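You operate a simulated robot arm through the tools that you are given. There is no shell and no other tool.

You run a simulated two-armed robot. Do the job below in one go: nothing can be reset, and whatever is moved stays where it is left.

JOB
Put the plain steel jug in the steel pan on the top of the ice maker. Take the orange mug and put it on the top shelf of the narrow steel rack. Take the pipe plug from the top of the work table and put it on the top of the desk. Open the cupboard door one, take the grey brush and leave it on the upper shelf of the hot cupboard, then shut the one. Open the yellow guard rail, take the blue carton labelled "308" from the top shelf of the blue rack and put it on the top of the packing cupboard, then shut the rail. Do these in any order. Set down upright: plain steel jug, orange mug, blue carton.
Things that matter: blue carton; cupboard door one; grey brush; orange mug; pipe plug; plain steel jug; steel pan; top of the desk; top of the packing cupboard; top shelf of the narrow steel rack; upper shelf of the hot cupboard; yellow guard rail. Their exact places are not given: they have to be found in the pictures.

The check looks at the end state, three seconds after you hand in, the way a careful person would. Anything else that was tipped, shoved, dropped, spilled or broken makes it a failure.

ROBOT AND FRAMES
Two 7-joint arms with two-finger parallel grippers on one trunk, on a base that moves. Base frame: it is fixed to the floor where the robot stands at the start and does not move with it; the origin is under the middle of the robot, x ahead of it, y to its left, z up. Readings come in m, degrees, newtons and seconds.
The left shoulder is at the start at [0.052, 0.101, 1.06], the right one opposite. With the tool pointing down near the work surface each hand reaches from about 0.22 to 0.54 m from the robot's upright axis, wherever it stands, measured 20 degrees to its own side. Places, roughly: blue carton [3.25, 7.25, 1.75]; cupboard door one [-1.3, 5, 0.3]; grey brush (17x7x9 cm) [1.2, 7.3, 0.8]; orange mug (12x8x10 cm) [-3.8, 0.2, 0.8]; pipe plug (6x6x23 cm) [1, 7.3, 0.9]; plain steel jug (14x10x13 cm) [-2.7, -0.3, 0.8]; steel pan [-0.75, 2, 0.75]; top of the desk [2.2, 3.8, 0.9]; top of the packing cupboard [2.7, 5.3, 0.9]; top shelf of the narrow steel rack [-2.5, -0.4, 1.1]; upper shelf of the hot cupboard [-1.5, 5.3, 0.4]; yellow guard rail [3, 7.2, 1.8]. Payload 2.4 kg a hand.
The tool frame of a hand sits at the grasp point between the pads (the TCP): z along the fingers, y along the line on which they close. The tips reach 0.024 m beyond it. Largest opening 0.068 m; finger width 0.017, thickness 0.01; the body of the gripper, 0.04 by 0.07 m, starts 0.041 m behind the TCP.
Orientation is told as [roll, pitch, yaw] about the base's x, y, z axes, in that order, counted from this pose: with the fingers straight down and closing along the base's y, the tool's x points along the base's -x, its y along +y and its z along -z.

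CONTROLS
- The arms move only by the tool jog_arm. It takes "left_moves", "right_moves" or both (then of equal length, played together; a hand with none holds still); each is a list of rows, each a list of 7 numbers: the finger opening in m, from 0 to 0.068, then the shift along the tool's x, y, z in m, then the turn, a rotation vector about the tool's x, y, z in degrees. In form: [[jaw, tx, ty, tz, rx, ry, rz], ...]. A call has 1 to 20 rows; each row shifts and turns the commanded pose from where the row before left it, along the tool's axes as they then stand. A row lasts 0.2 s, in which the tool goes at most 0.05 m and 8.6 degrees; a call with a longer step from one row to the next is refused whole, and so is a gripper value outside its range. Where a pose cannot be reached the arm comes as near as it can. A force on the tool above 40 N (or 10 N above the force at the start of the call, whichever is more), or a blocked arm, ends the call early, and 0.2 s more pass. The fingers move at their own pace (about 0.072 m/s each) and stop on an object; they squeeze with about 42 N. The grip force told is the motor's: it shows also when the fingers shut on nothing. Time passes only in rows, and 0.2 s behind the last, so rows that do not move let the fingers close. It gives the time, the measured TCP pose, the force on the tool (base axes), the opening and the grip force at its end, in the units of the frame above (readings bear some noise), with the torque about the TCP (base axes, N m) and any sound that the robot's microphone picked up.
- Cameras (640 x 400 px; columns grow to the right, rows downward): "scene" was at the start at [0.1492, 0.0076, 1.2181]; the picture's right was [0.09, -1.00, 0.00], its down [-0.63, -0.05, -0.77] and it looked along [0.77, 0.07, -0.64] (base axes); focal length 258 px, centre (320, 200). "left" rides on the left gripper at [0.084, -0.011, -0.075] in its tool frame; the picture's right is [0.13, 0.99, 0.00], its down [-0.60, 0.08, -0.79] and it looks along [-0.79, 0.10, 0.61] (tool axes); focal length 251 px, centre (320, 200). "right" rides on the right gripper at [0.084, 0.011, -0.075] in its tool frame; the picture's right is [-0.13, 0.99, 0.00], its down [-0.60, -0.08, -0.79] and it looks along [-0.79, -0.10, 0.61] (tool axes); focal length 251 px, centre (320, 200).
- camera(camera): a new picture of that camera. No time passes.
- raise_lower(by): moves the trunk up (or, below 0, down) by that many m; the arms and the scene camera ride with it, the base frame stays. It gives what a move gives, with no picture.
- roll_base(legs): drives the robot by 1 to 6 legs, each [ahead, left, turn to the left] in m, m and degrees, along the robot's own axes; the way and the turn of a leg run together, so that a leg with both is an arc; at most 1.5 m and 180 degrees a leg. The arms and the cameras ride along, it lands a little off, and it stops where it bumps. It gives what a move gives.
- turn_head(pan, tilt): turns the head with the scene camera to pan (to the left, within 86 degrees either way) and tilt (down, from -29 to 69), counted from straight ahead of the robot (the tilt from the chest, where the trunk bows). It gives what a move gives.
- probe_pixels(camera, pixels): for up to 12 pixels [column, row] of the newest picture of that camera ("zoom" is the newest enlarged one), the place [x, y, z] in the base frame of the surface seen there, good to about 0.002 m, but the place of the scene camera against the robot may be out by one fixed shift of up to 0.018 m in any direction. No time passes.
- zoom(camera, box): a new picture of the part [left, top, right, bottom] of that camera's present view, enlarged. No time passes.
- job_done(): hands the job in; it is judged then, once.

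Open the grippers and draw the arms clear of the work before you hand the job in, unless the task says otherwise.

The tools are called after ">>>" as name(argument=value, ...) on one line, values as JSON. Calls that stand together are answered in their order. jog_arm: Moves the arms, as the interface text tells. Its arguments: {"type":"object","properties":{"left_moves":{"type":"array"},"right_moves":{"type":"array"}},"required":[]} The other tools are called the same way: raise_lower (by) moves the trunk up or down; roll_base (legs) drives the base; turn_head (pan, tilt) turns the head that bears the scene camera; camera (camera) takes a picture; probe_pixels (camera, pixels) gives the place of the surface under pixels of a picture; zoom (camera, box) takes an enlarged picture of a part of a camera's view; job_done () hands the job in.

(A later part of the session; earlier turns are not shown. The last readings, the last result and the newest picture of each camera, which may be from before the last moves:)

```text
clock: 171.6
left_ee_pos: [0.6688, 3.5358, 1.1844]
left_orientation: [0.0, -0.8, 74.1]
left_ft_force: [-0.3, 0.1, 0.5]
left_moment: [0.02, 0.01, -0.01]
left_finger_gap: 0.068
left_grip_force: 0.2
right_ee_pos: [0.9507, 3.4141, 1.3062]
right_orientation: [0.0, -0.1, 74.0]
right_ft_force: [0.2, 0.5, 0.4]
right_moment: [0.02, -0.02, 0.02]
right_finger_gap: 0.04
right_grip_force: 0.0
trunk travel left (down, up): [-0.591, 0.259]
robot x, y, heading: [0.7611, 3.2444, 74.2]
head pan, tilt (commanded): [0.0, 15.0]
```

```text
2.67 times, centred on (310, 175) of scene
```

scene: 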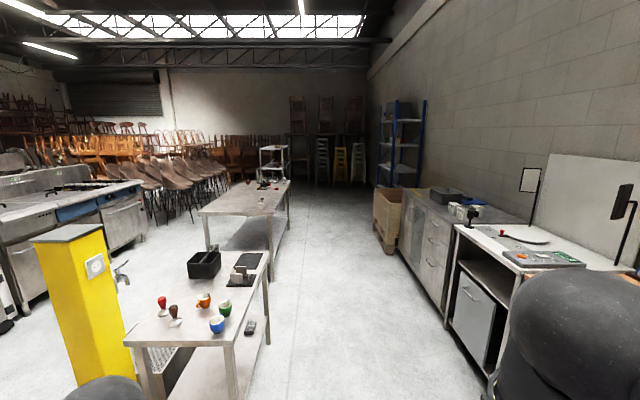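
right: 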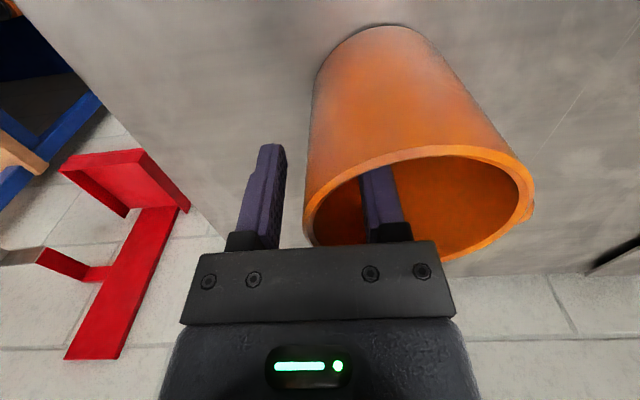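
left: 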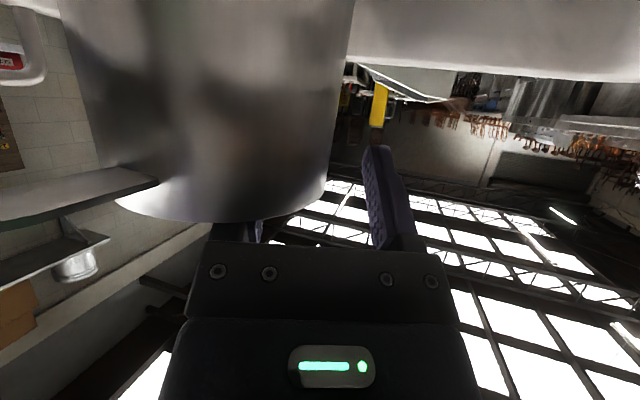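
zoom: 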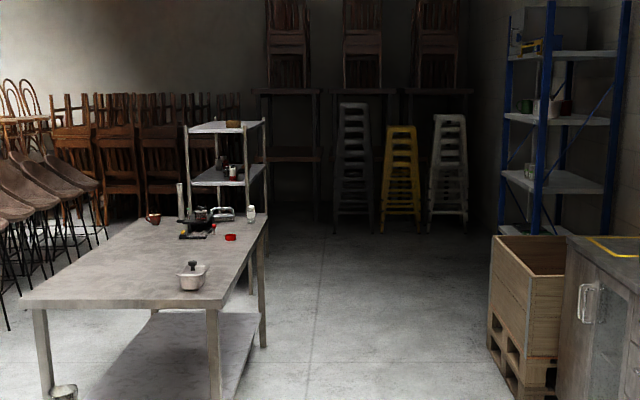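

The work table spans e.g. from (0.39,5.97) to (1.46,7.30) with the items at its far end. I drive along the corridor to stand beside its far end.

>>> roll_base(legs=[[0, -0.27, 0], [1.5, 0, 0], [1.5, 0, 0], [0.6, 0, 0]])

>>> turn_head(pan=60, tilt=25)

>>> camera(camera="scene")

>>> turn_head(pan=-40, tilt=5)

>>> camera(camera="scene")

```text
clock: 190.6
left_ee_pos: [1.8975, 6.9446, 1.1853]
left_orientation: [0.0, -0.8, 74.8]
left_ft_force: [0.0, 0.3, 0.0]
left_moment: [-0.01, 0.01, 0.01]
left_finger_gap: 0.0683
left_grip_force: 0.0
right_ee_pos: [2.1805, 6.8261, 1.305]
right_orientation: [0.0, 0.1, 74.7]
right_ft_force: [0.3, -0.7, 0.0]
right_moment: [-0.02, 0.0, 0.02]
right_finger_gap: 0.0401
right_grip_force: 0.0
trunk travel left (down, up): [-0.591, 0.259]
robot x, y, heading: [1.9983, 6.6535, 74.6]
head pan, tilt (commanded): [0.0, 15.0]
```

```text
clock: 191.9
left_ee_pos: [1.8955, 6.9447, 1.1856]
left_orientation: [0.0, -0.8, 74.8]
left_ft_force: [-0.4, -0.1, 0.6]
left_moment: [-0.01, 0.01, -0.01]
left_finger_gap: 0.0681
left_grip_force: 0.0
right_ee_pos: [2.1791, 6.8259, 1.3047]
right_orientation: [0.0, 0.1, 74.7]
right_ft_force: [0.1, 0.8, 0.1]
right_moment: [0.0, -0.01, 0.03]
right_finger_gap: 0.04
right_grip_force: 0.1
trunk travel left (down, up): [-0.591, 0.259]
robot x, y, heading: [1.994, 6.6493, 74.5]
head pan, tilt (commanded): [60.0, 25.0]
```

```text
taken
```

scene: 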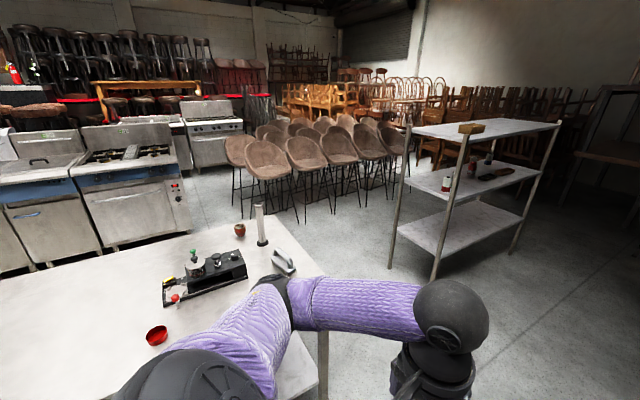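

```text
clock: 193.7
left_ee_pos: [1.896, 6.9442, 1.1863]
left_orientation: [-0.1, -0.8, 74.8]
left_ft_force: [0.8, -1.5, 0.7]
left_moment: [0.01, -0.01, 0.0]
left_finger_gap: 0.0678
left_grip_force: 0.2
right_ee_pos: [2.1801, 6.8255, 1.3057]
right_orientation: [0.0, 0.0, 74.7]
right_ft_force: [-0.1, 0.2, -0.3]
right_moment: [0.01, -0.02, -0.05]
right_finger_gap: 0.0402
right_grip_force: 0.1
trunk travel left (down, up): [-0.591, 0.259]
robot x, y, heading: [1.9957, 6.6508, 75.0]
head pan, tilt (commanded): [-40.0, 5.0]
```

```text
taken
```

scene: 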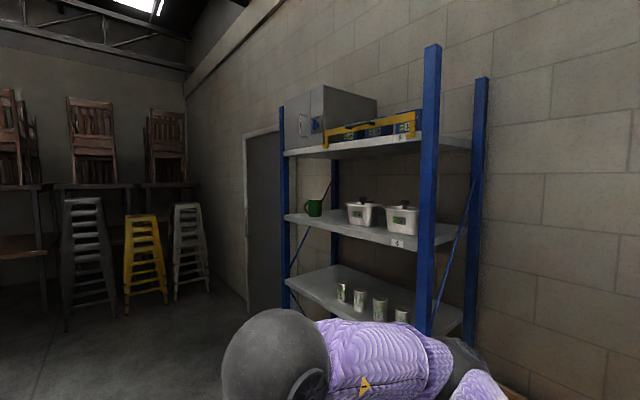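

The pipe plug stands at (260,225), the grey brush lies at (283,262) in the first picture; the blue rack with the yellow rail is at right. I turn left to face the table and look.

>>> roll_base(legs=[[0.25, 0, 0], [0, 0, 89.5]])

>>> raise_lower(by=-0.2)

>>> turn_head(pan=0, tilt=30)

>>> camera(camera="scene")

```text
clock: 199.3
left_ee_pos: [1.7664, 6.7994, 1.1846]
left_orientation: [0.0, -0.9, 164.1]
left_ft_force: [-0.6, 0.7, -0.2]
left_moment: [0.0, 0.02, 0.02]
left_finger_gap: 0.068
left_grip_force: 0.0
right_ee_pos: [1.8888, 7.08, 1.3058]
right_orientation: [0.0, 0.0, 164.1]
right_ft_force: [-0.1, -0.9, -0.3]
right_moment: [-0.01, 0.01, 0.04]
right_finger_gap: 0.0399
right_grip_force: 0.0
trunk travel left (down, up): [-0.591, 0.259]
robot x, y, heading: [2.0594, 6.8923, 164.0]
head pan, tilt (commanded): [-40.0, 5.0]
```

```text
clock: 201.4
left_ee_pos: [1.7653, 6.8002, 0.9855]
left_orientation: [0.0, -0.8, 164.1]
left_ft_force: [-0.3, -0.3, 0.4]
left_moment: [-0.03, 0.02, -0.01]
left_finger_gap: 0.0681
left_grip_force: 0.0
right_ee_pos: [1.8887, 7.0818, 1.1055]
right_orientation: [0.0, 0.0, 164.2]
right_ft_force: [-0.3, 0.2, 0.4]
right_moment: [0.03, -0.02, -0.03]
right_finger_gap: 0.0399
right_grip_force: 0.2
trunk travel left (down, up): [-0.391, 0.459]
robot x, y, heading: [2.0624, 6.8938, 164.0]
head pan, tilt (commanded): [-40.0, 5.0]
```

```text
clock: 202.5
left_ee_pos: [1.7656, 6.7992, 0.985]
left_orientation: [0.0, -0.8, 164.2]
left_ft_force: [-1.3, 0.1, 1.4]
left_moment: [-0.01, -0.01, 0.01]
left_finger_gap: 0.0679
left_grip_force: 0.1
right_ee_pos: [1.8894, 7.08, 1.1059]
right_orientation: [0.0, -0.1, 164.1]
right_ft_force: [0.0, -0.4, 0.2]
right_moment: [-0.01, -0.01, -0.02]
right_finger_gap: 0.0398
right_grip_force: 0.0
trunk travel left (down, up): [-0.391, 0.459]
robot x, y, heading: [2.0598, 6.8934, 164.1]
head pan, tilt (commanded): [0.0, 30.0]
```

```text
taken
```

scene: 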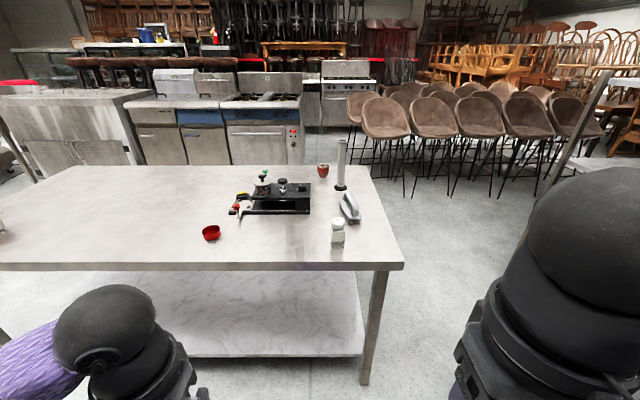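

>>> zoom(camera="scene", box=[220, 125, 412, 275])

>>> probe_pixels(camera="scene", pixels=[[342, 142], [341, 186], [341, 165], [350, 205], [355, 218], [345, 195], [338, 220], [338, 240], [400, 268], [370, 168], [322, 165], [300, 200]])

```text
2.67 times, centred on (316, 200) of scene
```

zoom: 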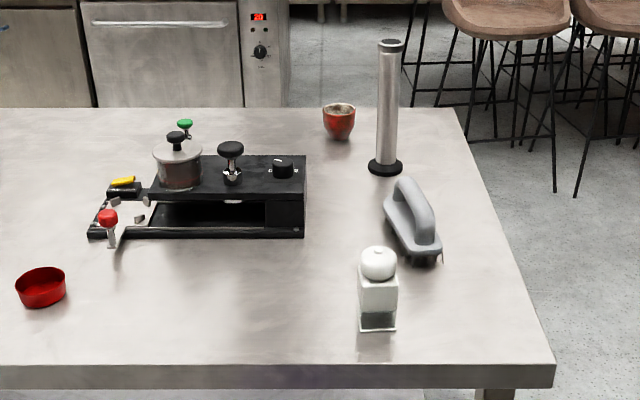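

```text
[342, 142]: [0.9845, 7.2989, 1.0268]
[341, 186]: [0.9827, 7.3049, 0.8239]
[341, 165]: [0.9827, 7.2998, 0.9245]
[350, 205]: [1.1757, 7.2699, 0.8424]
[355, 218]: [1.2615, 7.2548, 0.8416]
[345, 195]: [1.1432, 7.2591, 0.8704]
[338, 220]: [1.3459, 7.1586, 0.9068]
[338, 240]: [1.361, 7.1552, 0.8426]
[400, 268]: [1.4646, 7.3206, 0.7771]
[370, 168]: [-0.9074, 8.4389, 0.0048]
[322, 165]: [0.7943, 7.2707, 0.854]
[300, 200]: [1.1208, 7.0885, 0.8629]
```

The plug stands at (0.983,7.30) and the brush at (1.2,7.26). Both are nearest to the table's far end, so I look at the space there.

>>> turn_head(pan=-35, tilt=35)

>>> camera(camera="scene")

```text
clock: 203.5
left_ee_pos: [1.7661, 6.8, 0.9856]
left_orientation: [0.0, -0.8, 164.2]
left_ft_force: [0.5, -0.6, -1.1]
left_moment: [-0.02, 0.0, 0.04]
left_finger_gap: 0.0677
left_grip_force: 0.0
right_ee_pos: [1.8887, 7.0818, 1.1052]
right_orientation: [-0.1, -0.1, 164.1]
right_ft_force: [0.2, -0.1, -0.5]
right_moment: [0.0, 0.01, -0.01]
right_finger_gap: 0.0398
right_grip_force: 0.1
trunk travel left (down, up): [-0.391, 0.459]
robot x, y, heading: [2.055, 6.8935, 164.0]
head pan, tilt (commanded): [-35.0, 35.0]
```

```text
taken
```

scene: 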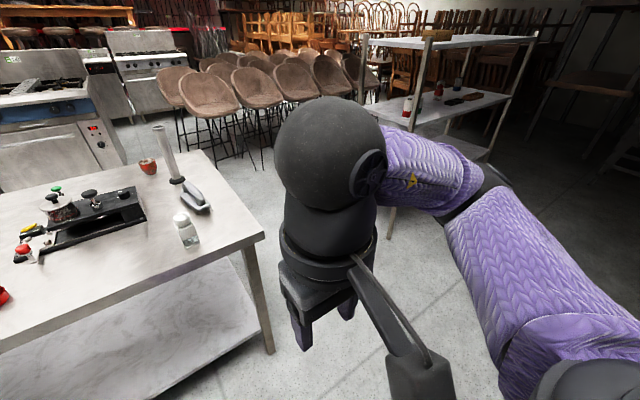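

I probe the end of the table, the white rack posts and the stools.

>>> probe_pixels(camera="scene", pixels=[[262, 237], [204, 155], [268, 345], [390, 232], [363, 60], [430, 45], [262, 168], [212, 160], [490, 155], [535, 40], [300, 175], [230, 205]])

```text
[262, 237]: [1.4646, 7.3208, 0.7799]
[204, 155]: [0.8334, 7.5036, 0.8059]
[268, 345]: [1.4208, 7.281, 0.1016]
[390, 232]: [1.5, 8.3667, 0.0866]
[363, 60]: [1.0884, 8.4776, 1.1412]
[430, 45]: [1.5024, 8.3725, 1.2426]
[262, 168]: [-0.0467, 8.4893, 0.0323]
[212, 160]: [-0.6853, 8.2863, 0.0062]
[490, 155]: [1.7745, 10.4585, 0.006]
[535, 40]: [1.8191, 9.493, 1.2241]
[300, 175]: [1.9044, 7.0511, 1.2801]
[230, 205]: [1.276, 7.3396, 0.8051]
```

Table top is z≈0.80, and there is 1 m of space between the table's end and the white rack. Before grasping I look over at the hot cupboard to learn how its doors open.

>>> turn_head(pan=45, tilt=12)

>>> camera(camera="scene")

>>> zoom(camera="scene", box=[120, 120, 440, 320])

```text
clock: 205.1
left_ee_pos: [1.7662, 6.7996, 0.9867]
left_orientation: [0.1, -0.9, 164.1]
left_ft_force: [-0.1, 0.2, -0.2]
left_moment: [0.01, -0.04, -0.01]
left_finger_gap: 0.0681
left_grip_force: 0.0
right_ee_pos: [1.8886, 7.0801, 1.1054]
right_orientation: [-0.1, 0.0, 164.1]
right_ft_force: [0.4, 0.7, -0.4]
right_moment: [0.01, 0.04, -0.02]
right_finger_gap: 0.0399
right_grip_force: 0.0
trunk travel left (down, up): [-0.391, 0.459]
robot x, y, heading: [2.0561, 6.893, 164.0]
head pan, tilt (commanded): [45.0, 12.0]
```

```text
taken
```

scene: 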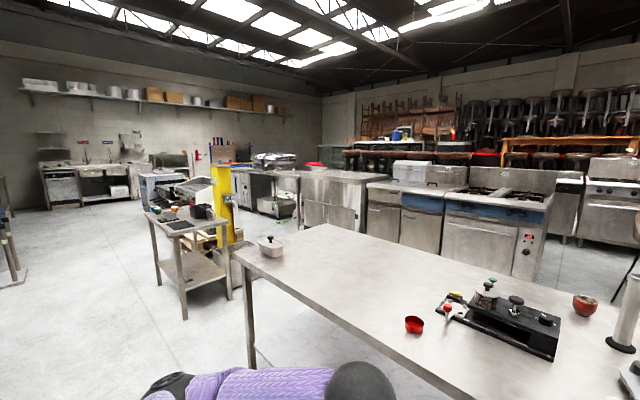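

```text
2.00 times, centred on (280, 220) of scene
```

zoom: 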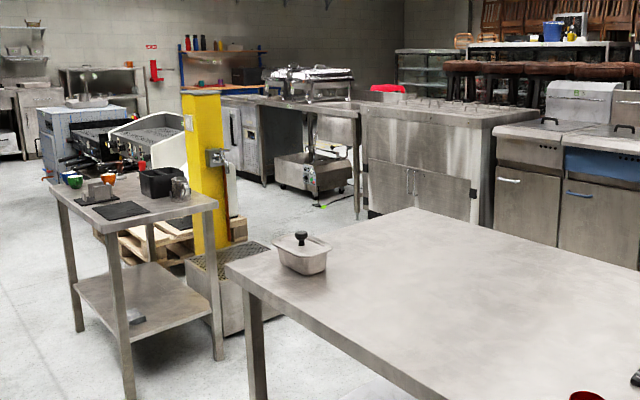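

I zoom tighter on the cupboard doors at about (331,212) of the scene picture.

>>> zoom(camera="scene", box=[290, 165, 380, 235])

>>> probe_pixels(camera="zoom", pixels=[[100, 180], [250, 190], [420, 200], [230, 200], [275, 200], [100, 290], [430, 290], [250, 60], [480, 100], [90, 60]])

```text
5.71 times, centred on (335, 200) of scene
```

zoom: 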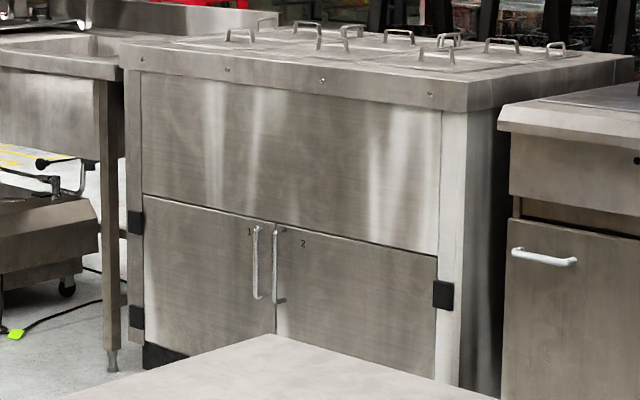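

```text
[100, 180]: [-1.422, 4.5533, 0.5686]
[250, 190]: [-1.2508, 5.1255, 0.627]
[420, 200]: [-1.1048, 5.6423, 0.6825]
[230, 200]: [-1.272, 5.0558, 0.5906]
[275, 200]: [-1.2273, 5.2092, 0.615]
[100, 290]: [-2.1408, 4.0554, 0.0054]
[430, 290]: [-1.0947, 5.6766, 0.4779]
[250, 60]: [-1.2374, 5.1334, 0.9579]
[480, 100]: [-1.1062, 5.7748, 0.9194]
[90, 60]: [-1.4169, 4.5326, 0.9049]
```

Door "1" is the left one, hinged on its left, with its handle near the middle; so the left hand must open it and the right hand should carry the brush. I extend the right hand and tilt it 40° forward, then approach the table.

>>> jog_arm(right_moves=[[0.068, -0.045, 0, 0, 0, 0, 0], [0.068, -0.045, 0, 0, 0, 0, 0], [0.068, -0.045, 0, 0, 0, 0, 0], [0.068, -0.045, 0, 0, 0, 0, 0], [0.068, 0, 0, 0, 0, -8, 0], [0.068, 0, 0, 0, 0, -8, 0], [0.068, 0, 0, 0, 0, -8, 0], [0.068, 0, 0, 0, 0, -8, 0], [0.068, 0, 0, 0, 0, -8, 0], [0.068, 0, 0, 0, 0, 0, 0]])

>>> roll_base(legs=[[0.3, 0.03, 0]])

>>> camera(camera="right")

>>> turn_head(pan=-5, tilt=45)

>>> camera(camera="scene")

```text
clock: 207.2
left_ee_pos: [1.7654, 6.7986, 0.9859]
left_orientation: [0.0, -0.9, 164.1]
left_ft_force: [-0.7, 0.7, 0.3]
left_moment: [0.0, -0.02, 0.0]
left_finger_gap: 0.0678
left_grip_force: 0.1
right_ee_pos: [1.7158, 7.13, 1.1047]
right_orientation: [0.0, -39.9, 164.2]
right_ft_force: [0.0, -0.8, -0.4]
right_moment: [0.01, -0.02, 0.0]
right_finger_gap: 0.0677
right_grip_force: 0.0
trunk travel left (down, up): [-0.391, 0.459]
robot x, y, heading: [2.0568, 6.8931, 164.1]
head pan, tilt (commanded): [45.0, 12.0]
```

```text
clock: 209.3
left_ee_pos: [1.467, 6.8545, 0.9851]
left_orientation: [0.0, -0.7, 164.0]
left_ft_force: [-0.5, 0.3, -0.3]
left_moment: [-0.02, -0.02, 0.0]
left_finger_gap: 0.068
left_grip_force: 0.1
right_ee_pos: [1.4171, 7.1844, 1.1048]
right_orientation: [0.0, -39.9, 164.0]
right_ft_force: [-0.1, 0.3, 0.6]
right_moment: [0.0, 0.02, -0.01]
right_finger_gap: 0.068
right_grip_force: 0.0
trunk travel left (down, up): [-0.391, 0.459]
robot x, y, heading: [1.7569, 6.9453, 163.9]
head pan, tilt (commanded): [45.0, 12.0]
```

```text
taken
```

right: 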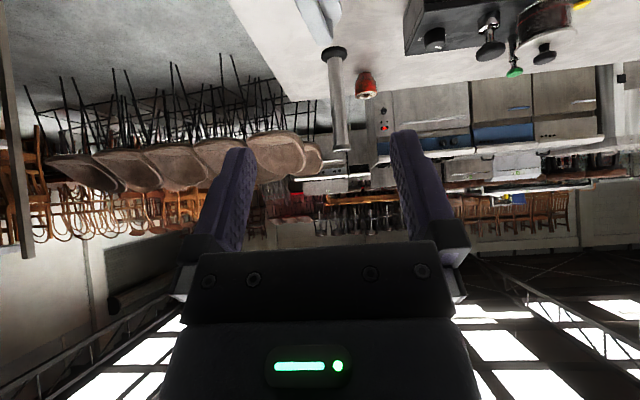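

```text
clock: 210.5
left_ee_pos: [1.4671, 6.854, 0.9855]
left_orientation: [0.0, -0.8, 164.0]
left_ft_force: [0.2, -0.2, -0.3]
left_moment: [0.01, 0.01, 0.0]
left_finger_gap: 0.0681
left_grip_force: 0.0
right_ee_pos: [1.4171, 7.1846, 1.1049]
right_orientation: [0.0, -39.9, 164.0]
right_ft_force: [0.6, -0.1, 0.4]
right_moment: [-0.02, 0.02, -0.03]
right_finger_gap: 0.0684
right_grip_force: 0.1
trunk travel left (down, up): [-0.391, 0.459]
robot x, y, heading: [1.7585, 6.9432, 164.1]
head pan, tilt (commanded): [-5.0, 45.0]
```

```text
taken
```

scene: 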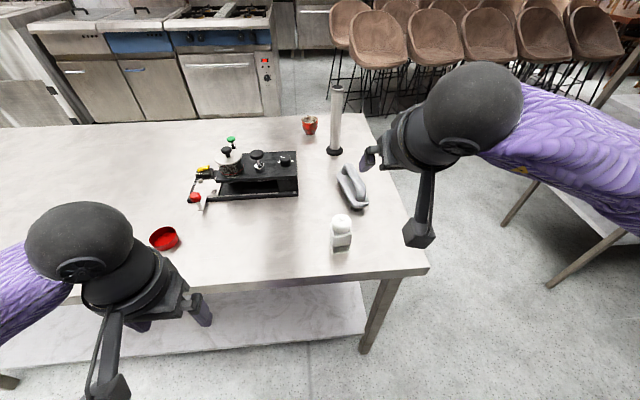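

I zoom on the brush and the jar near it, and probe their outlines.

>>> zoom(camera="scene", box=[300, 130, 420, 270])

```text
2.86 times, centred on (360, 200) of scene
```

zoom: 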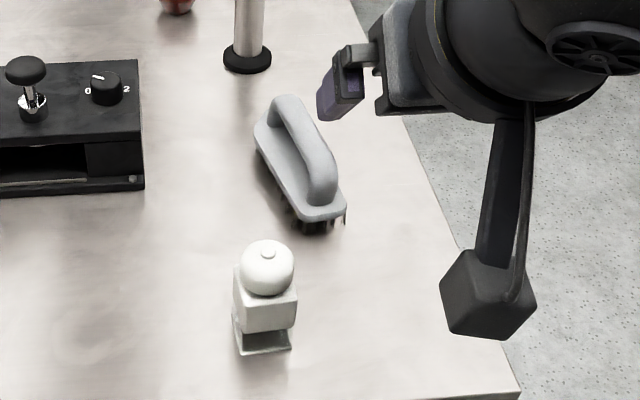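

>>> probe_pixels(camera="zoom", pixels=[[285, 100], [325, 185], [300, 130], [262, 125], [310, 215], [345, 210], [270, 165], [305, 220], [265, 255], [265, 345], [247, 62], [250, 10]])

```text
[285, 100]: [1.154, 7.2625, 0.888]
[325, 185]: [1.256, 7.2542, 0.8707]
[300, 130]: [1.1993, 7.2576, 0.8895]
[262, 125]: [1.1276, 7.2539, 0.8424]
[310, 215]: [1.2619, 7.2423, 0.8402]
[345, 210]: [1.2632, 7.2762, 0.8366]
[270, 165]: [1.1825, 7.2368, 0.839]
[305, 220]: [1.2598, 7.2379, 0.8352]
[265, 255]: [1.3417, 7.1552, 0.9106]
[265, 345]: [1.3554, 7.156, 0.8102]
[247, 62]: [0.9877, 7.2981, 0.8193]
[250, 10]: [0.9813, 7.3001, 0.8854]
```

Brush axis runs along x (centre ≈(1.199,7.266), handle top z≈0.885). I raise the left hand, lower the trunk 0.1 m and move 8 cm closer.

>>> jog_arm(left_moves=[[0.068, 0, 0, -0.04, 0, 0, 0], [0.068, 0, 0, -0.04, 0, 0, 0], [0.068, 0, 0, -0.02, 0, 0, 0]])

>>> raise_lower(by=-0.08)

>>> roll_base(legs=[[0.075, 0, 0]])

>>> camera(camera="right")

```text
clock: 211.3
left_ee_pos: [1.469, 6.8531, 1.0856]
left_orientation: [0.0, -0.6, 164.0]
left_ft_force: [-0.2, -0.1, 0.0]
left_moment: [0.02, 0.01, -0.01]
left_finger_gap: 0.0682
left_grip_force: 0.1
right_ee_pos: [1.418, 7.1846, 1.1061]
right_orientation: [0.0, -40.0, 163.9]
right_ft_force: [0.0, -0.3, -0.2]
right_moment: [0.0, -0.01, 0.04]
right_finger_gap: 0.0681
right_grip_force: 0.1
trunk travel left (down, up): [-0.391, 0.459]
robot x, y, heading: [1.7605, 6.9466, 164.2]
head pan, tilt (commanded): [-5.0, 45.0]
```

```text
clock: 212.5
left_ee_pos: [1.468, 6.8541, 1.0062]
left_orientation: [0.0, -0.8, 164.0]
left_ft_force: [-0.1, -0.2, 0.7]
left_moment: [0.04, -0.01, 0.03]
left_finger_gap: 0.0679
left_grip_force: 0.1
right_ee_pos: [1.4169, 7.1863, 1.0254]
right_orientation: [0.0, -40.0, 164.0]
right_ft_force: [-0.3, 0.4, -1.1]
right_moment: [0.0, -0.02, 0.0]
right_finger_gap: 0.0681
right_grip_force: 0.1
trunk travel left (down, up): [-0.311, 0.539]
robot x, y, heading: [1.7626, 6.9471, 164.0]
head pan, tilt (commanded): [-5.0, 45.0]
```

```text
clock: 213.5
left_ee_pos: [1.3955, 6.8741, 1.0054]
left_orientation: [0.0, -0.7, 164.1]
left_ft_force: [0.3, -0.7, 0.7]
left_moment: [0.01, 0.0, 0.04]
left_finger_gap: 0.0681
left_grip_force: 0.1
right_ee_pos: [1.345, 7.205, 1.0254]
right_orientation: [0.0, -39.9, 164.0]
right_ft_force: [0.0, 0.5, 0.6]
right_moment: [-0.02, 0.0, -0.02]
right_finger_gap: 0.068
right_grip_force: 0.1
trunk travel left (down, up): [-0.311, 0.539]
robot x, y, heading: [1.6855, 6.9684, 164.1]
head pan, tilt (commanded): [-5.0, 45.0]
```

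```text
taken
```

right: 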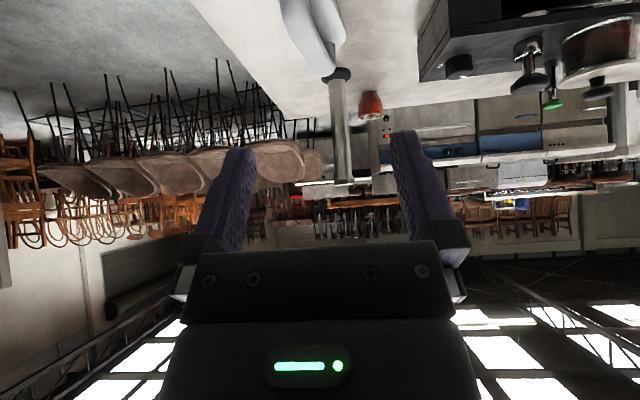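

I tilt the right tool a further 12° and yaw it 12° left so that it lines up with the brush, and look again.

>>> jog_arm(right_moves=[[0.05, 0, 0, 0, 0, -6, 0], [0.05, 0, 0, 0, 0, -6, 0], [0.05, 0, 0, 0, -4.73, 0, -3.7], [0.05, 0, 0, 0, -4.73, 0, -3.7], [0.05, 0, 0, 0, 0, 0, 0]])

>>> camera(camera="right")

>>> camera(camera="scene")

```text
clock: 214.7
left_ee_pos: [1.3955, 6.8739, 1.0055]
left_orientation: [0.0, -0.7, 164.0]
left_ft_force: [-0.1, -0.2, -0.6]
left_moment: [0.02, 0.0, -0.02]
left_finger_gap: 0.068
left_grip_force: 0.0
right_ee_pos: [1.3445, 7.2056, 1.0242]
right_orientation: [0.0, -52.0, 176.0]
right_ft_force: [0.1, 0.7, -0.2]
right_moment: [0.02, -0.01, 0.05]
right_finger_gap: 0.0503
right_grip_force: 0.0
trunk travel left (down, up): [-0.311, 0.539]
robot x, y, heading: [1.6887, 6.9685, 164.3]
head pan, tilt (commanded): [-5.0, 45.0]
```

```text
taken
```

right: 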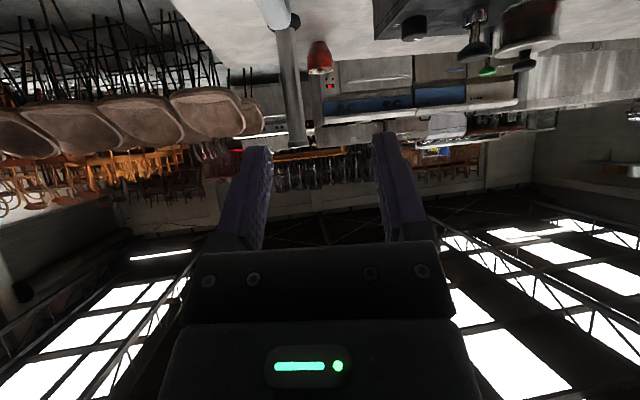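

```text
taken
```

scene: 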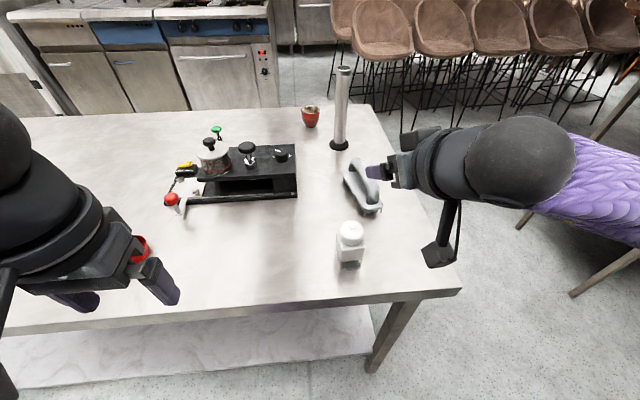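

I move the right hand over the brush at height 1.02, then check.

>>> jog_arm(right_moves=[[0.05, -0.0213, -0.013, 0.0273, 0, 0, 0], [0.05, -0.0213, -0.013, 0.0273, 0, 0, 0], [0.05, -0.0213, -0.013, 0.0273, 0, 0, 0], [0.05, -0.0213, -0.013, 0.0273, 0, 0, 0], [0.05, 0, 0, 0, 0, 0, 0]])

>>> camera(camera="right")

>>> camera(camera="scene")

>>> zoom(camera="scene", box=[310, 120, 430, 270])

```text
clock: 215.9
left_ee_pos: [1.3955, 6.8749, 1.0053]
left_orientation: [0.1, -0.7, 164.0]
left_ft_force: [0.4, 0.2, -0.2]
left_moment: [0.01, 0.0, -0.02]
left_finger_gap: 0.0683
left_grip_force: 0.1
right_ee_pos: [1.209, 7.2687, 1.0242]
right_orientation: [0.1, -52.1, 176.0]
right_ft_force: [-0.6, -0.1, -0.6]
right_moment: [0.02, -0.02, 0.0]
right_finger_gap: 0.0502
right_grip_force: 0.1
trunk travel left (down, up): [-0.311, 0.539]
robot x, y, heading: [1.6858, 6.9692, 164.1]
head pan, tilt (commanded): [-5.0, 45.0]
```

```text
taken
```

right: 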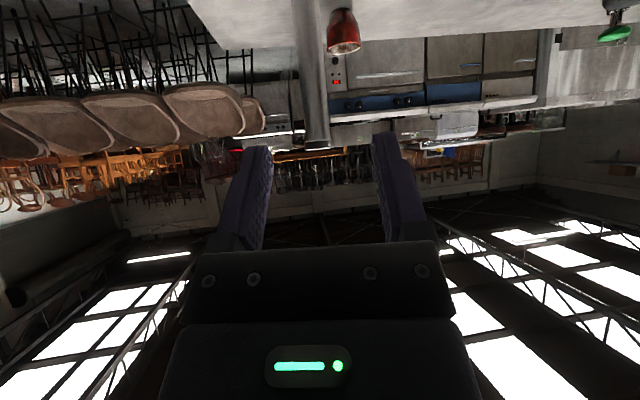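

```text
taken
```

scene: 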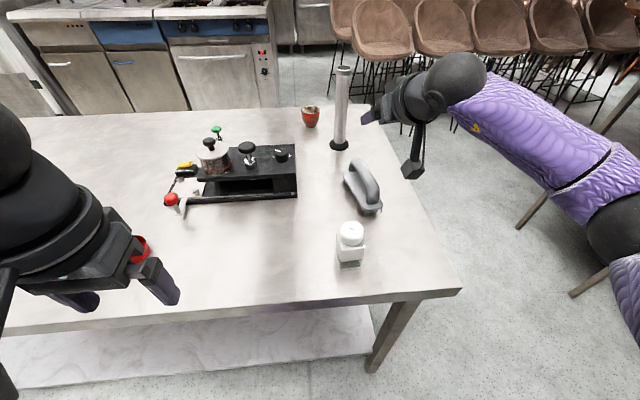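

```text
2.67 times, centred on (370, 195) of scene
```

zoom: 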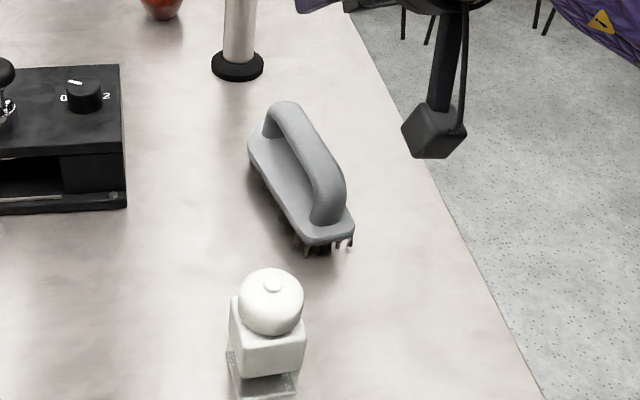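

I probe the handle's centre line for the final aim.

>>> probe_pixels(camera="zoom", pixels=[[286, 112], [300, 135], [315, 160], [328, 185], [305, 150], [322, 150], [280, 185], [345, 225], [255, 140], [310, 238], [350, 235]])

```text
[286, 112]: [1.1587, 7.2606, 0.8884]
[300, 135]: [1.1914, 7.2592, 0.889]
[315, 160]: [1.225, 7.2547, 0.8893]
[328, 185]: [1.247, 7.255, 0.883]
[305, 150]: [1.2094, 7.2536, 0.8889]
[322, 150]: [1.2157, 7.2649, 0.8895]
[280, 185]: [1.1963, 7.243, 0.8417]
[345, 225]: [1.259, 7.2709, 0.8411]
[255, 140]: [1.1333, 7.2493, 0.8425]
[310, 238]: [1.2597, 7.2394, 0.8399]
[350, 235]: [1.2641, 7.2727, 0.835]
```

The hand is centred over the handle (true y≈7.268). I descend vertically 0.15 m to the handle.

>>> jog_arm(right_moves=[[0.05, 0.0296, 0, 0.0231, 0, 0, 0], [0.05, 0.0296, 0, 0.0231, 0, 0, 0], [0.05, 0.0296, 0, 0.0231, 0, 0, 0], [0.05, 0.0296, 0, 0.0231, 0, 0, 0], [0.05, 0, 0, 0, 0, 0, 0]])

>>> camera(camera="right")

>>> zoom(camera="scene", box=[310, 120, 450, 270])

```text
clock: 217.1
left_ee_pos: [1.3953, 6.8744, 1.0057]
left_orientation: [0.0, -0.6, 164.0]
left_ft_force: [-0.7, -0.5, -0.2]
left_moment: [0.04, 0.0, -0.02]
left_finger_gap: 0.068
left_grip_force: 0.0
right_ee_pos: [1.2093, 7.2672, 0.8729]
right_orientation: [0.0, -52.0, 176.1]
right_ft_force: [0.9, 0.4, 0.3]
right_moment: [-0.01, 0.0, 0.0]
right_finger_gap: 0.0501
right_grip_force: 0.1
trunk travel left (down, up): [-0.311, 0.539]
robot x, y, heading: [1.6881, 6.9652, 163.9]
head pan, tilt (commanded): [-5.0, 45.0]
```

```text
taken
```

right: 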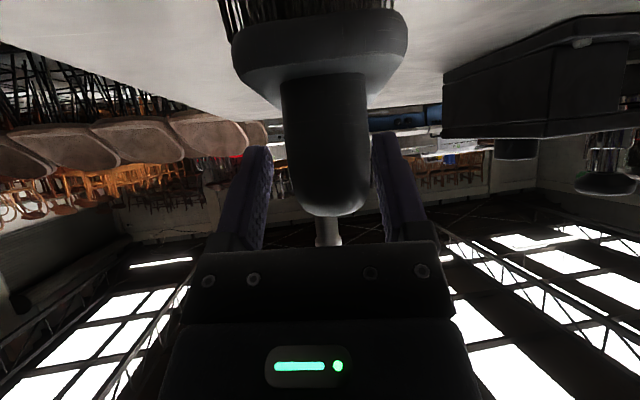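

```text
2.67 times, centred on (380, 195) of scene
```

zoom: 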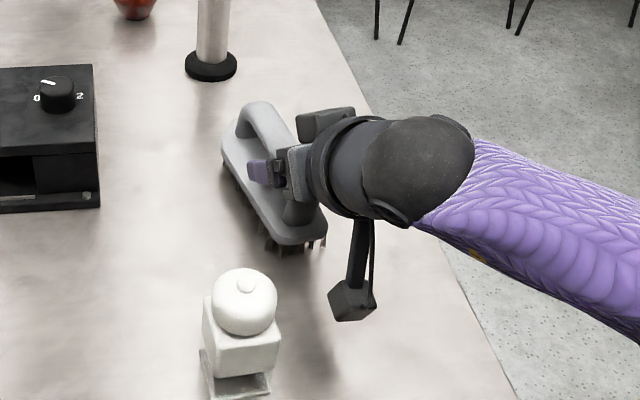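

The handle is right between the fingers. I close the right jaws.

>>> jog_arm(right_moves=[[0, 0, 0, 0, 0, 0, 0], [0, 0, 0, 0, 0, 0, 0], [0, 0, 0, 0, 0, 0, 0], [0, 0, 0, 0, 0, 0, 0], [0, 0, 0, 0, 0, 0, 0]])

>>> jog_arm(right_moves=[[0, -0.004, 0, -0.0031, 0, 0, 0], [0, -0.008, 0, -0.0062, 0, 0, 0], [0, -0.012, 0, -0.0092, 0, 0, 0], [0, -0.0158, 0, -0.0123, 0, 0, 0], [0, -0.0158, 0, -0.0123, 0, 0, 0], [0, -0.0158, 0, -0.0123, 0, 0, 0], [0, 0, 0, 0, 0, 0, 0]])

>>> camera(camera="right")

>>> camera(camera="scene")

```text
clock: 218.3
left_ee_pos: [1.3954, 6.8745, 1.0052]
left_orientation: [0.0, -0.7, 164.0]
left_ft_force: [0.6, 0.2, 0.7]
left_moment: [-0.02, -0.02, 0.0]
left_finger_gap: 0.0679
left_grip_force: 0.1
right_ee_pos: [1.2086, 7.2657, 0.8731]
right_orientation: [0.1, -51.8, 176.0]
right_ft_force: [-0.2, -0.6, -0.1]
right_moment: [-0.02, -0.03, 0.01]
right_finger_gap: 0.0257
right_grip_force: 41.5
trunk travel left (down, up): [-0.311, 0.539]
robot x, y, heading: [1.6904, 6.9665, 163.7]
head pan, tilt (commanded): [-5.0, 45.0]
```

```text
clock: 219.9
left_ee_pos: [1.3964, 6.8742, 1.0052]
left_orientation: [-0.1, -0.7, 164.0]
left_ft_force: [-0.7, 0.2, -0.7]
left_moment: [0.01, 0.03, 0.0]
left_finger_gap: 0.0681
left_grip_force: 0.0
right_ee_pos: [1.2107, 7.2684, 0.9643]
right_orientation: [0.0, -52.0, 176.0]
right_ft_force: [-0.2, 0.3, -1.8]
right_moment: [0.0, -0.04, -0.01]
right_finger_gap: 0.0255
right_grip_force: 40.5
trunk travel left (down, up): [-0.311, 0.539]
robot x, y, heading: [1.687, 6.9682, 164.1]
head pan, tilt (commanded): [-5.0, 45.0]
```

```text
taken
```

right: 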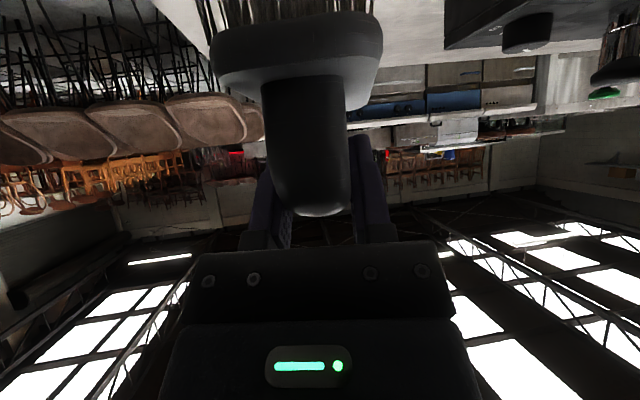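

```text
taken
```

scene: 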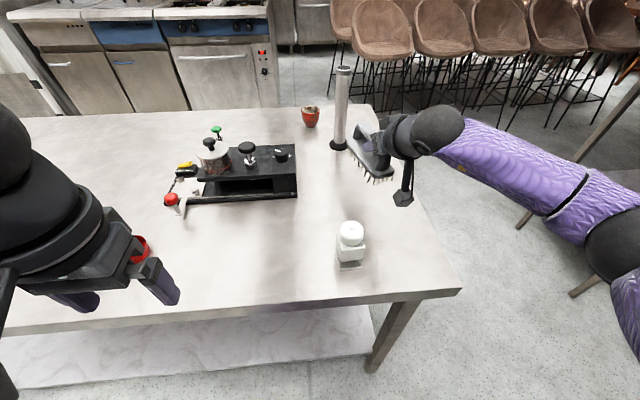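

Brush is held firmly (gap 25.5 mm, 41 N). I raise the trunk 0.12 m to clear the jar, then back away from the table.

>>> raise_lower(by=0.12)

>>> roll_base(legs=[[-0.45, 0, 0]])

>>> camera(camera="scene")

```text
clock: 221.4
left_ee_pos: [1.3956, 6.8744, 1.1252]
left_orientation: [-0.1, -0.7, 164.0]
left_ft_force: [-0.8, 0.9, 0.0]
left_moment: [-0.01, -0.02, 0.02]
left_finger_gap: 0.0681
left_grip_force: 0.0
right_ee_pos: [1.2104, 7.2677, 1.084]
right_orientation: [0.0, -51.9, 175.9]
right_ft_force: [0.2, -0.1, -0.1]
right_moment: [0.01, -0.05, 0.0]
right_finger_gap: 0.0253
right_grip_force: 41.5
trunk travel left (down, up): [-0.431, 0.419]
robot x, y, heading: [1.6844, 6.9697, 163.7]
head pan, tilt (commanded): [-5.0, 45.0]
```

```text
clock: 224.1
left_ee_pos: [1.8288, 6.7498, 1.1257]
left_orientation: [0.0, -0.8, 164.2]
left_ft_force: [0.5, 0.8, 0.2]
left_moment: [-0.02, 0.0, -0.01]
left_finger_gap: 0.068
left_grip_force: 0.0
right_ee_pos: [1.642, 7.1425, 1.0848]
right_orientation: [-0.1, -52.1, 176.3]
right_ft_force: [0.5, 0.1, -0.8]
right_moment: [0.0, -0.01, 0.01]
right_finger_gap: 0.0257
right_grip_force: 40.8
trunk travel left (down, up): [-0.431, 0.419]
robot x, y, heading: [2.1214, 6.8477, 164.3]
head pan, tilt (commanded): [-5.0, 45.0]
```

```text
taken
```

scene: 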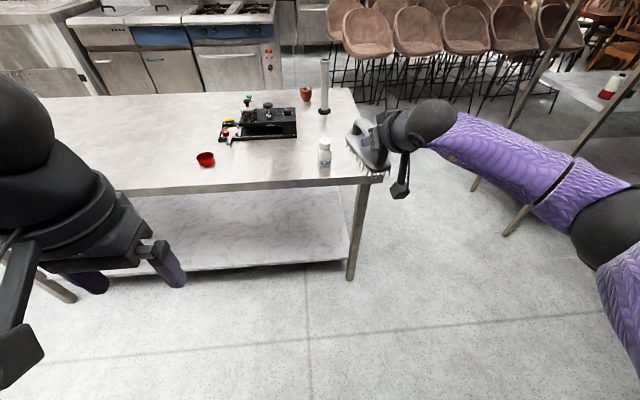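

I carry the brush round to the far end of the table: strafe right 0.7 m, go ahead 1.37 m, and turn left to face the table's end.

>>> raise_lower(by=0.08)

>>> roll_base(legs=[[0, -0.7, 0]])

>>> turn_head(pan=0, tilt=30)

>>> camera(camera="scene")

```text
clock: 225.3
left_ee_pos: [1.8274, 6.75, 1.2059]
left_orientation: [-0.1, -0.7, 164.2]
left_ft_force: [0.5, 0.3, 0.4]
left_moment: [0.0, 0.02, -0.02]
left_finger_gap: 0.068
left_grip_force: 0.0
right_ee_pos: [1.6406, 7.1428, 1.1652]
right_orientation: [0.0, -51.9, 176.2]
right_ft_force: [-0.5, 0.4, -1.3]
right_moment: [0.01, -0.05, 0.01]
right_finger_gap: 0.0257
right_grip_force: 40.7
trunk travel left (down, up): [-0.511, 0.339]
robot x, y, heading: [2.1186, 6.8506, 164.3]
head pan, tilt (commanded): [-5.0, 45.0]
```

```text
clock: 229.1
left_ee_pos: [2.0161, 7.4138, 1.2061]
left_orientation: [0.0, -0.7, 164.4]
left_ft_force: [-0.4, -1.2, 0.4]
left_moment: [0.0, -0.01, 0.02]
left_finger_gap: 0.0679
left_grip_force: 0.0
right_ee_pos: [1.8264, 7.8049, 1.1652]
right_orientation: [-0.1, -51.9, 176.3]
right_ft_force: [0.2, -0.4, -1.7]
right_moment: [0.01, -0.03, -0.02]
right_finger_gap: 0.0254
right_grip_force: 41.1
trunk travel left (down, up): [-0.511, 0.339]
robot x, y, heading: [2.3038, 7.5103, 164.7]
head pan, tilt (commanded): [-5.0, 45.0]
```

```text
clock: 229.8
left_ee_pos: [2.0156, 7.4126, 1.2061]
left_orientation: [0.0, -0.7, 164.4]
left_ft_force: [0.1, 0.5, -0.4]
left_moment: [0.02, 0.01, 0.01]
left_finger_gap: 0.0679
left_grip_force: 0.1
right_ee_pos: [1.8263, 7.8048, 1.165]
right_orientation: [0.0, -51.9, 176.4]
right_ft_force: [0.2, -0.3, -1.0]
right_moment: [0.0, -0.07, 0.01]
right_finger_gap: 0.0258
right_grip_force: 41.4
trunk travel left (down, up): [-0.511, 0.339]
robot x, y, heading: [2.3103, 7.51, 164.5]
head pan, tilt (commanded): [0.0, 30.0]
```

```text
taken
```

scene: 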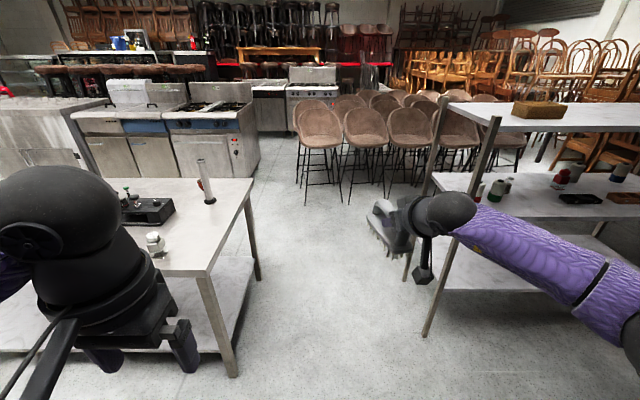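

I probe my right arm's outermost parts and the rack posts to check the gap.

>>> probe_pixels(camera="scene", pixels=[[600, 300], [630, 345], [560, 260], [620, 285], [500, 120], [430, 325], [415, 265], [470, 180], [305, 205], [258, 270]])

>>> turn_head(pan=-60, tilt=35)

>>> camera(camera="scene")

```text
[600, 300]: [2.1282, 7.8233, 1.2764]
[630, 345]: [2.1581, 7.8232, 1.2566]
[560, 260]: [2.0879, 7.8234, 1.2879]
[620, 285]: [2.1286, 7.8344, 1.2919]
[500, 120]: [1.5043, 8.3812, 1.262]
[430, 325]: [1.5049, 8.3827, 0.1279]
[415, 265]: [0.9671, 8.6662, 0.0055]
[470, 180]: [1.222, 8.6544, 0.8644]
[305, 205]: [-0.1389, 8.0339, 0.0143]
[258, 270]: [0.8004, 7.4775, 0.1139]
```

```text
clock: 231.2
left_ee_pos: [2.0163, 7.4127, 1.2048]
left_orientation: [-0.1, -0.7, 164.4]
left_ft_force: [-0.5, 0.5, -0.2]
left_moment: [-0.02, -0.01, 0.01]
left_finger_gap: 0.068
left_grip_force: 0.1
right_ee_pos: [1.8284, 7.8046, 1.1647]
right_orientation: [0.0, -52.0, 176.4]
right_ft_force: [-0.3, 0.5, -1.0]
right_moment: [-0.01, -0.08, -0.01]
right_finger_gap: 0.0256
right_grip_force: 40.9
trunk travel left (down, up): [-0.511, 0.339]
robot x, y, heading: [2.306, 7.5063, 164.5]
head pan, tilt (commanded): [-60.0, 35.0]
```

```text
taken
```

scene: 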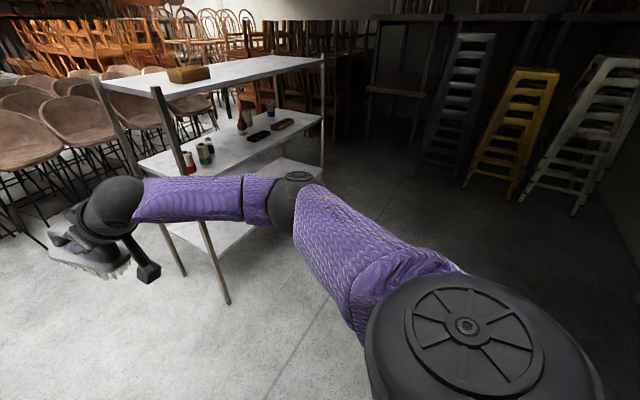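

The elbow stays 0.25 m off the rack and the stools are far enough. I drive ahead 1.36 m and turn left 89.5°.

>>> roll_base(legs=[[1.36, 0, 0], [0, 0, 89.5]])

>>> turn_head(pan=5, tilt=40)

>>> camera(camera="scene")

```text
clock: 241.8
left_ee_pos: [1.0858, 7.5813, 1.2052]
left_orientation: [0.0, -0.7, -106.3]
left_ft_force: [-0.5, 0.3, 0.3]
left_moment: [0.01, -0.02, 0.0]
left_finger_gap: 0.068
left_grip_force: 0.1
right_ee_pos: [0.6903, 7.3964, 1.1656]
right_orientation: [0.0, -51.9, -94.2]
right_ft_force: [-0.1, 0.0, -2.0]
right_moment: [-0.02, 0.0, -0.02]
right_finger_gap: 0.0255
right_grip_force: 40.7
trunk travel left (down, up): [-0.511, 0.339]
robot x, y, heading: [0.9915, 7.871, -106.0]
head pan, tilt (commanded): [-60.0, 35.0]
```

```text
clock: 243.1
left_ee_pos: [1.0846, 7.5815, 1.2061]
left_orientation: [-0.1, -0.7, -106.2]
left_ft_force: [0.3, 0.2, -0.2]
left_moment: [0.01, -0.02, -0.01]
left_finger_gap: 0.0681
left_grip_force: 0.0
right_ee_pos: [0.6898, 7.3967, 1.1642]
right_orientation: [0.0, -51.9, -94.2]
right_ft_force: [0.3, 0.3, -1.2]
right_moment: [0.04, -0.03, 0.02]
right_finger_gap: 0.0255
right_grip_force: 41.1
trunk travel left (down, up): [-0.511, 0.339]
robot x, y, heading: [0.99, 7.8727, -106.3]
head pan, tilt (commanded): [5.0, 40.0]
```

```text
taken
```

scene: 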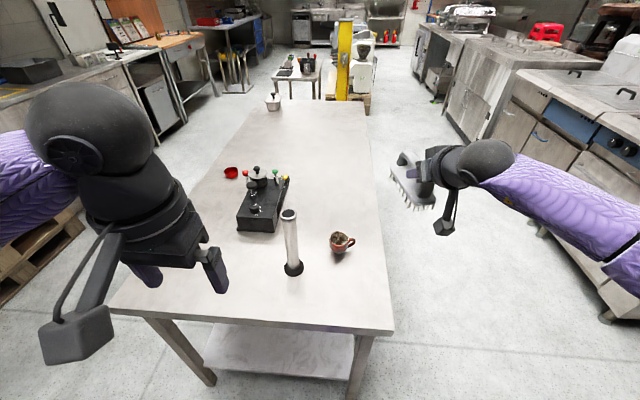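

The plug stands at (291,245), slightly left ahead. I come 8 cm closer, bring the left hand above it (tips above 1.08), and check with its camera.

>>> roll_base(legs=[[0.08, 0, 0]])

>>> jog_arm(left_moves=[[0.068, -0.045, -0.005, 0, 0, 0, 0], [0.068, -0.045, -0.005, 0, 0, 0, 0], [0.068, -0.03, -0.005, 0, 0, 0, 0], [0.068, 0, 0, 0.03, 0, 0, 0], [0.068, 0, 0, 0, 0, 0, 0]])

>>> camera(camera="left")

>>> camera(camera="scene")

```text
clock: 244.2
left_ee_pos: [1.0622, 7.5032, 1.2056]
left_orientation: [0.0, -0.7, -106.2]
left_ft_force: [-1.3, -0.3, 0.0]
left_moment: [0.04, 0.0, -0.04]
left_finger_gap: 0.0681
left_grip_force: 0.2
right_ee_pos: [0.6685, 7.3199, 1.1635]
right_orientation: [-0.1, -51.9, -94.2]
right_ft_force: [0.2, -0.1, -0.5]
right_moment: [0.06, -0.01, -0.02]
right_finger_gap: 0.0253
right_grip_force: 40.9
trunk travel left (down, up): [-0.511, 0.339]
robot x, y, heading: [0.9705, 7.795, -106.1]
head pan, tilt (commanded): [5.0, 40.0]
```

```text
clock: 245.4
left_ee_pos: [1.0126, 7.3939, 1.1766]
left_orientation: [0.0, -0.8, -106.3]
left_ft_force: [0.1, 0.1, 0.0]
left_moment: [-0.03, 0.01, 0.01]
left_finger_gap: 0.0681
left_grip_force: 0.1
right_ee_pos: [0.6674, 7.3204, 1.1637]
right_orientation: [0.1, -51.9, -94.2]
right_ft_force: [-0.6, -0.4, -1.9]
right_moment: [0.07, 0.02, 0.02]
right_finger_gap: 0.0257
right_grip_force: 40.7
trunk travel left (down, up): [-0.511, 0.339]
robot x, y, heading: [0.9664, 7.7921, -106.4]
head pan, tilt (commanded): [5.0, 40.0]
```

```text
taken
```

left: 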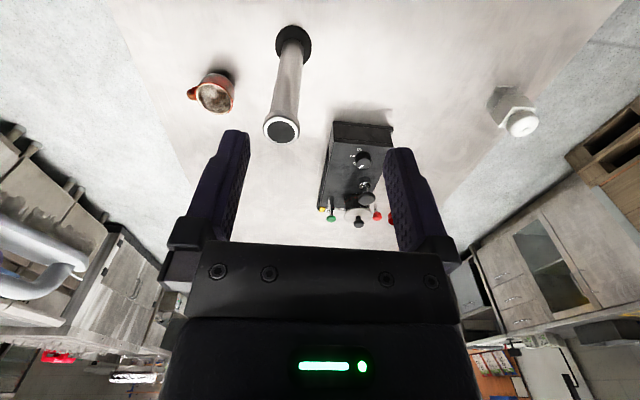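

```text
taken
```

scene: 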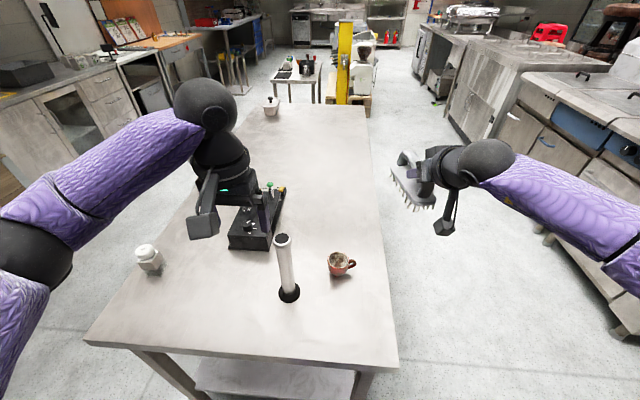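

I probe the plug's top ring in the left wrist picture at (282,130).

>>> zoom(camera="left", box=[240, 20, 340, 150])

>>> probe_pixels(camera="left", pixels=[[282, 131], [265, 128], [298, 130], [281, 117], [282, 142], [275, 80], [293, 40], [260, 60], [340, 60]])

```text
3.08 times, centred on (290, 85) of left
```

zoom: 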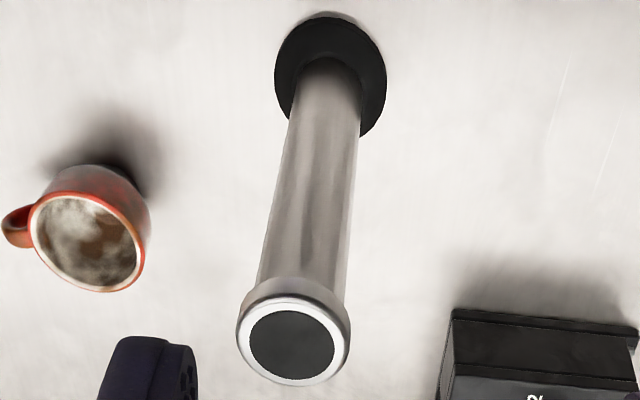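

```text
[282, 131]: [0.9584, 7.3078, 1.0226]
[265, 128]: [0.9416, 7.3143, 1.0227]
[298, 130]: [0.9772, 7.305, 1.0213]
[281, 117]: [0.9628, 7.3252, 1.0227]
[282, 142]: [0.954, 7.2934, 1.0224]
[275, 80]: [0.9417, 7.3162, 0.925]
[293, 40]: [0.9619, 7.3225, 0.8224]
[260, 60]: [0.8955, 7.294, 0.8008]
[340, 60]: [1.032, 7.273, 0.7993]
```

The plug's top centre is (0.958,7.309,1.023), about 38 mm wide. I move over it and descend to TCP z≈0.993.

>>> jog_arm(left_moves=[[0.068, -0.0485, -0.014, 0, 0, 0, 0], [0.068, -0.0484, -0.0141, 0, 0, 0, 0], [0.068, 0, 0, 0.045, 0, 0, 0], [0.068, 0, 0, 0, 0, 0, 0]])

>>> camera(camera="left")

```text
refused: row 1 steps farther than a row can; nothing moved
```

```text
taken
```

left: 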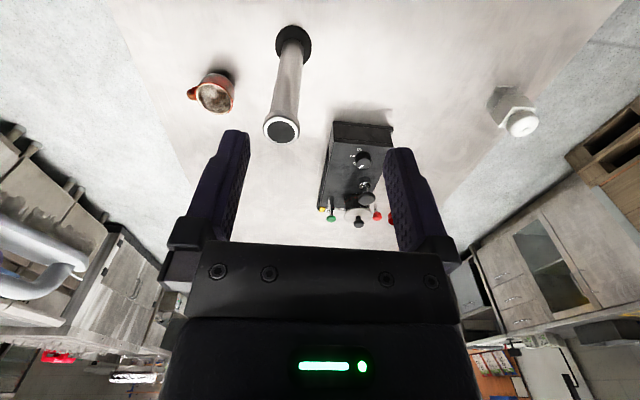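

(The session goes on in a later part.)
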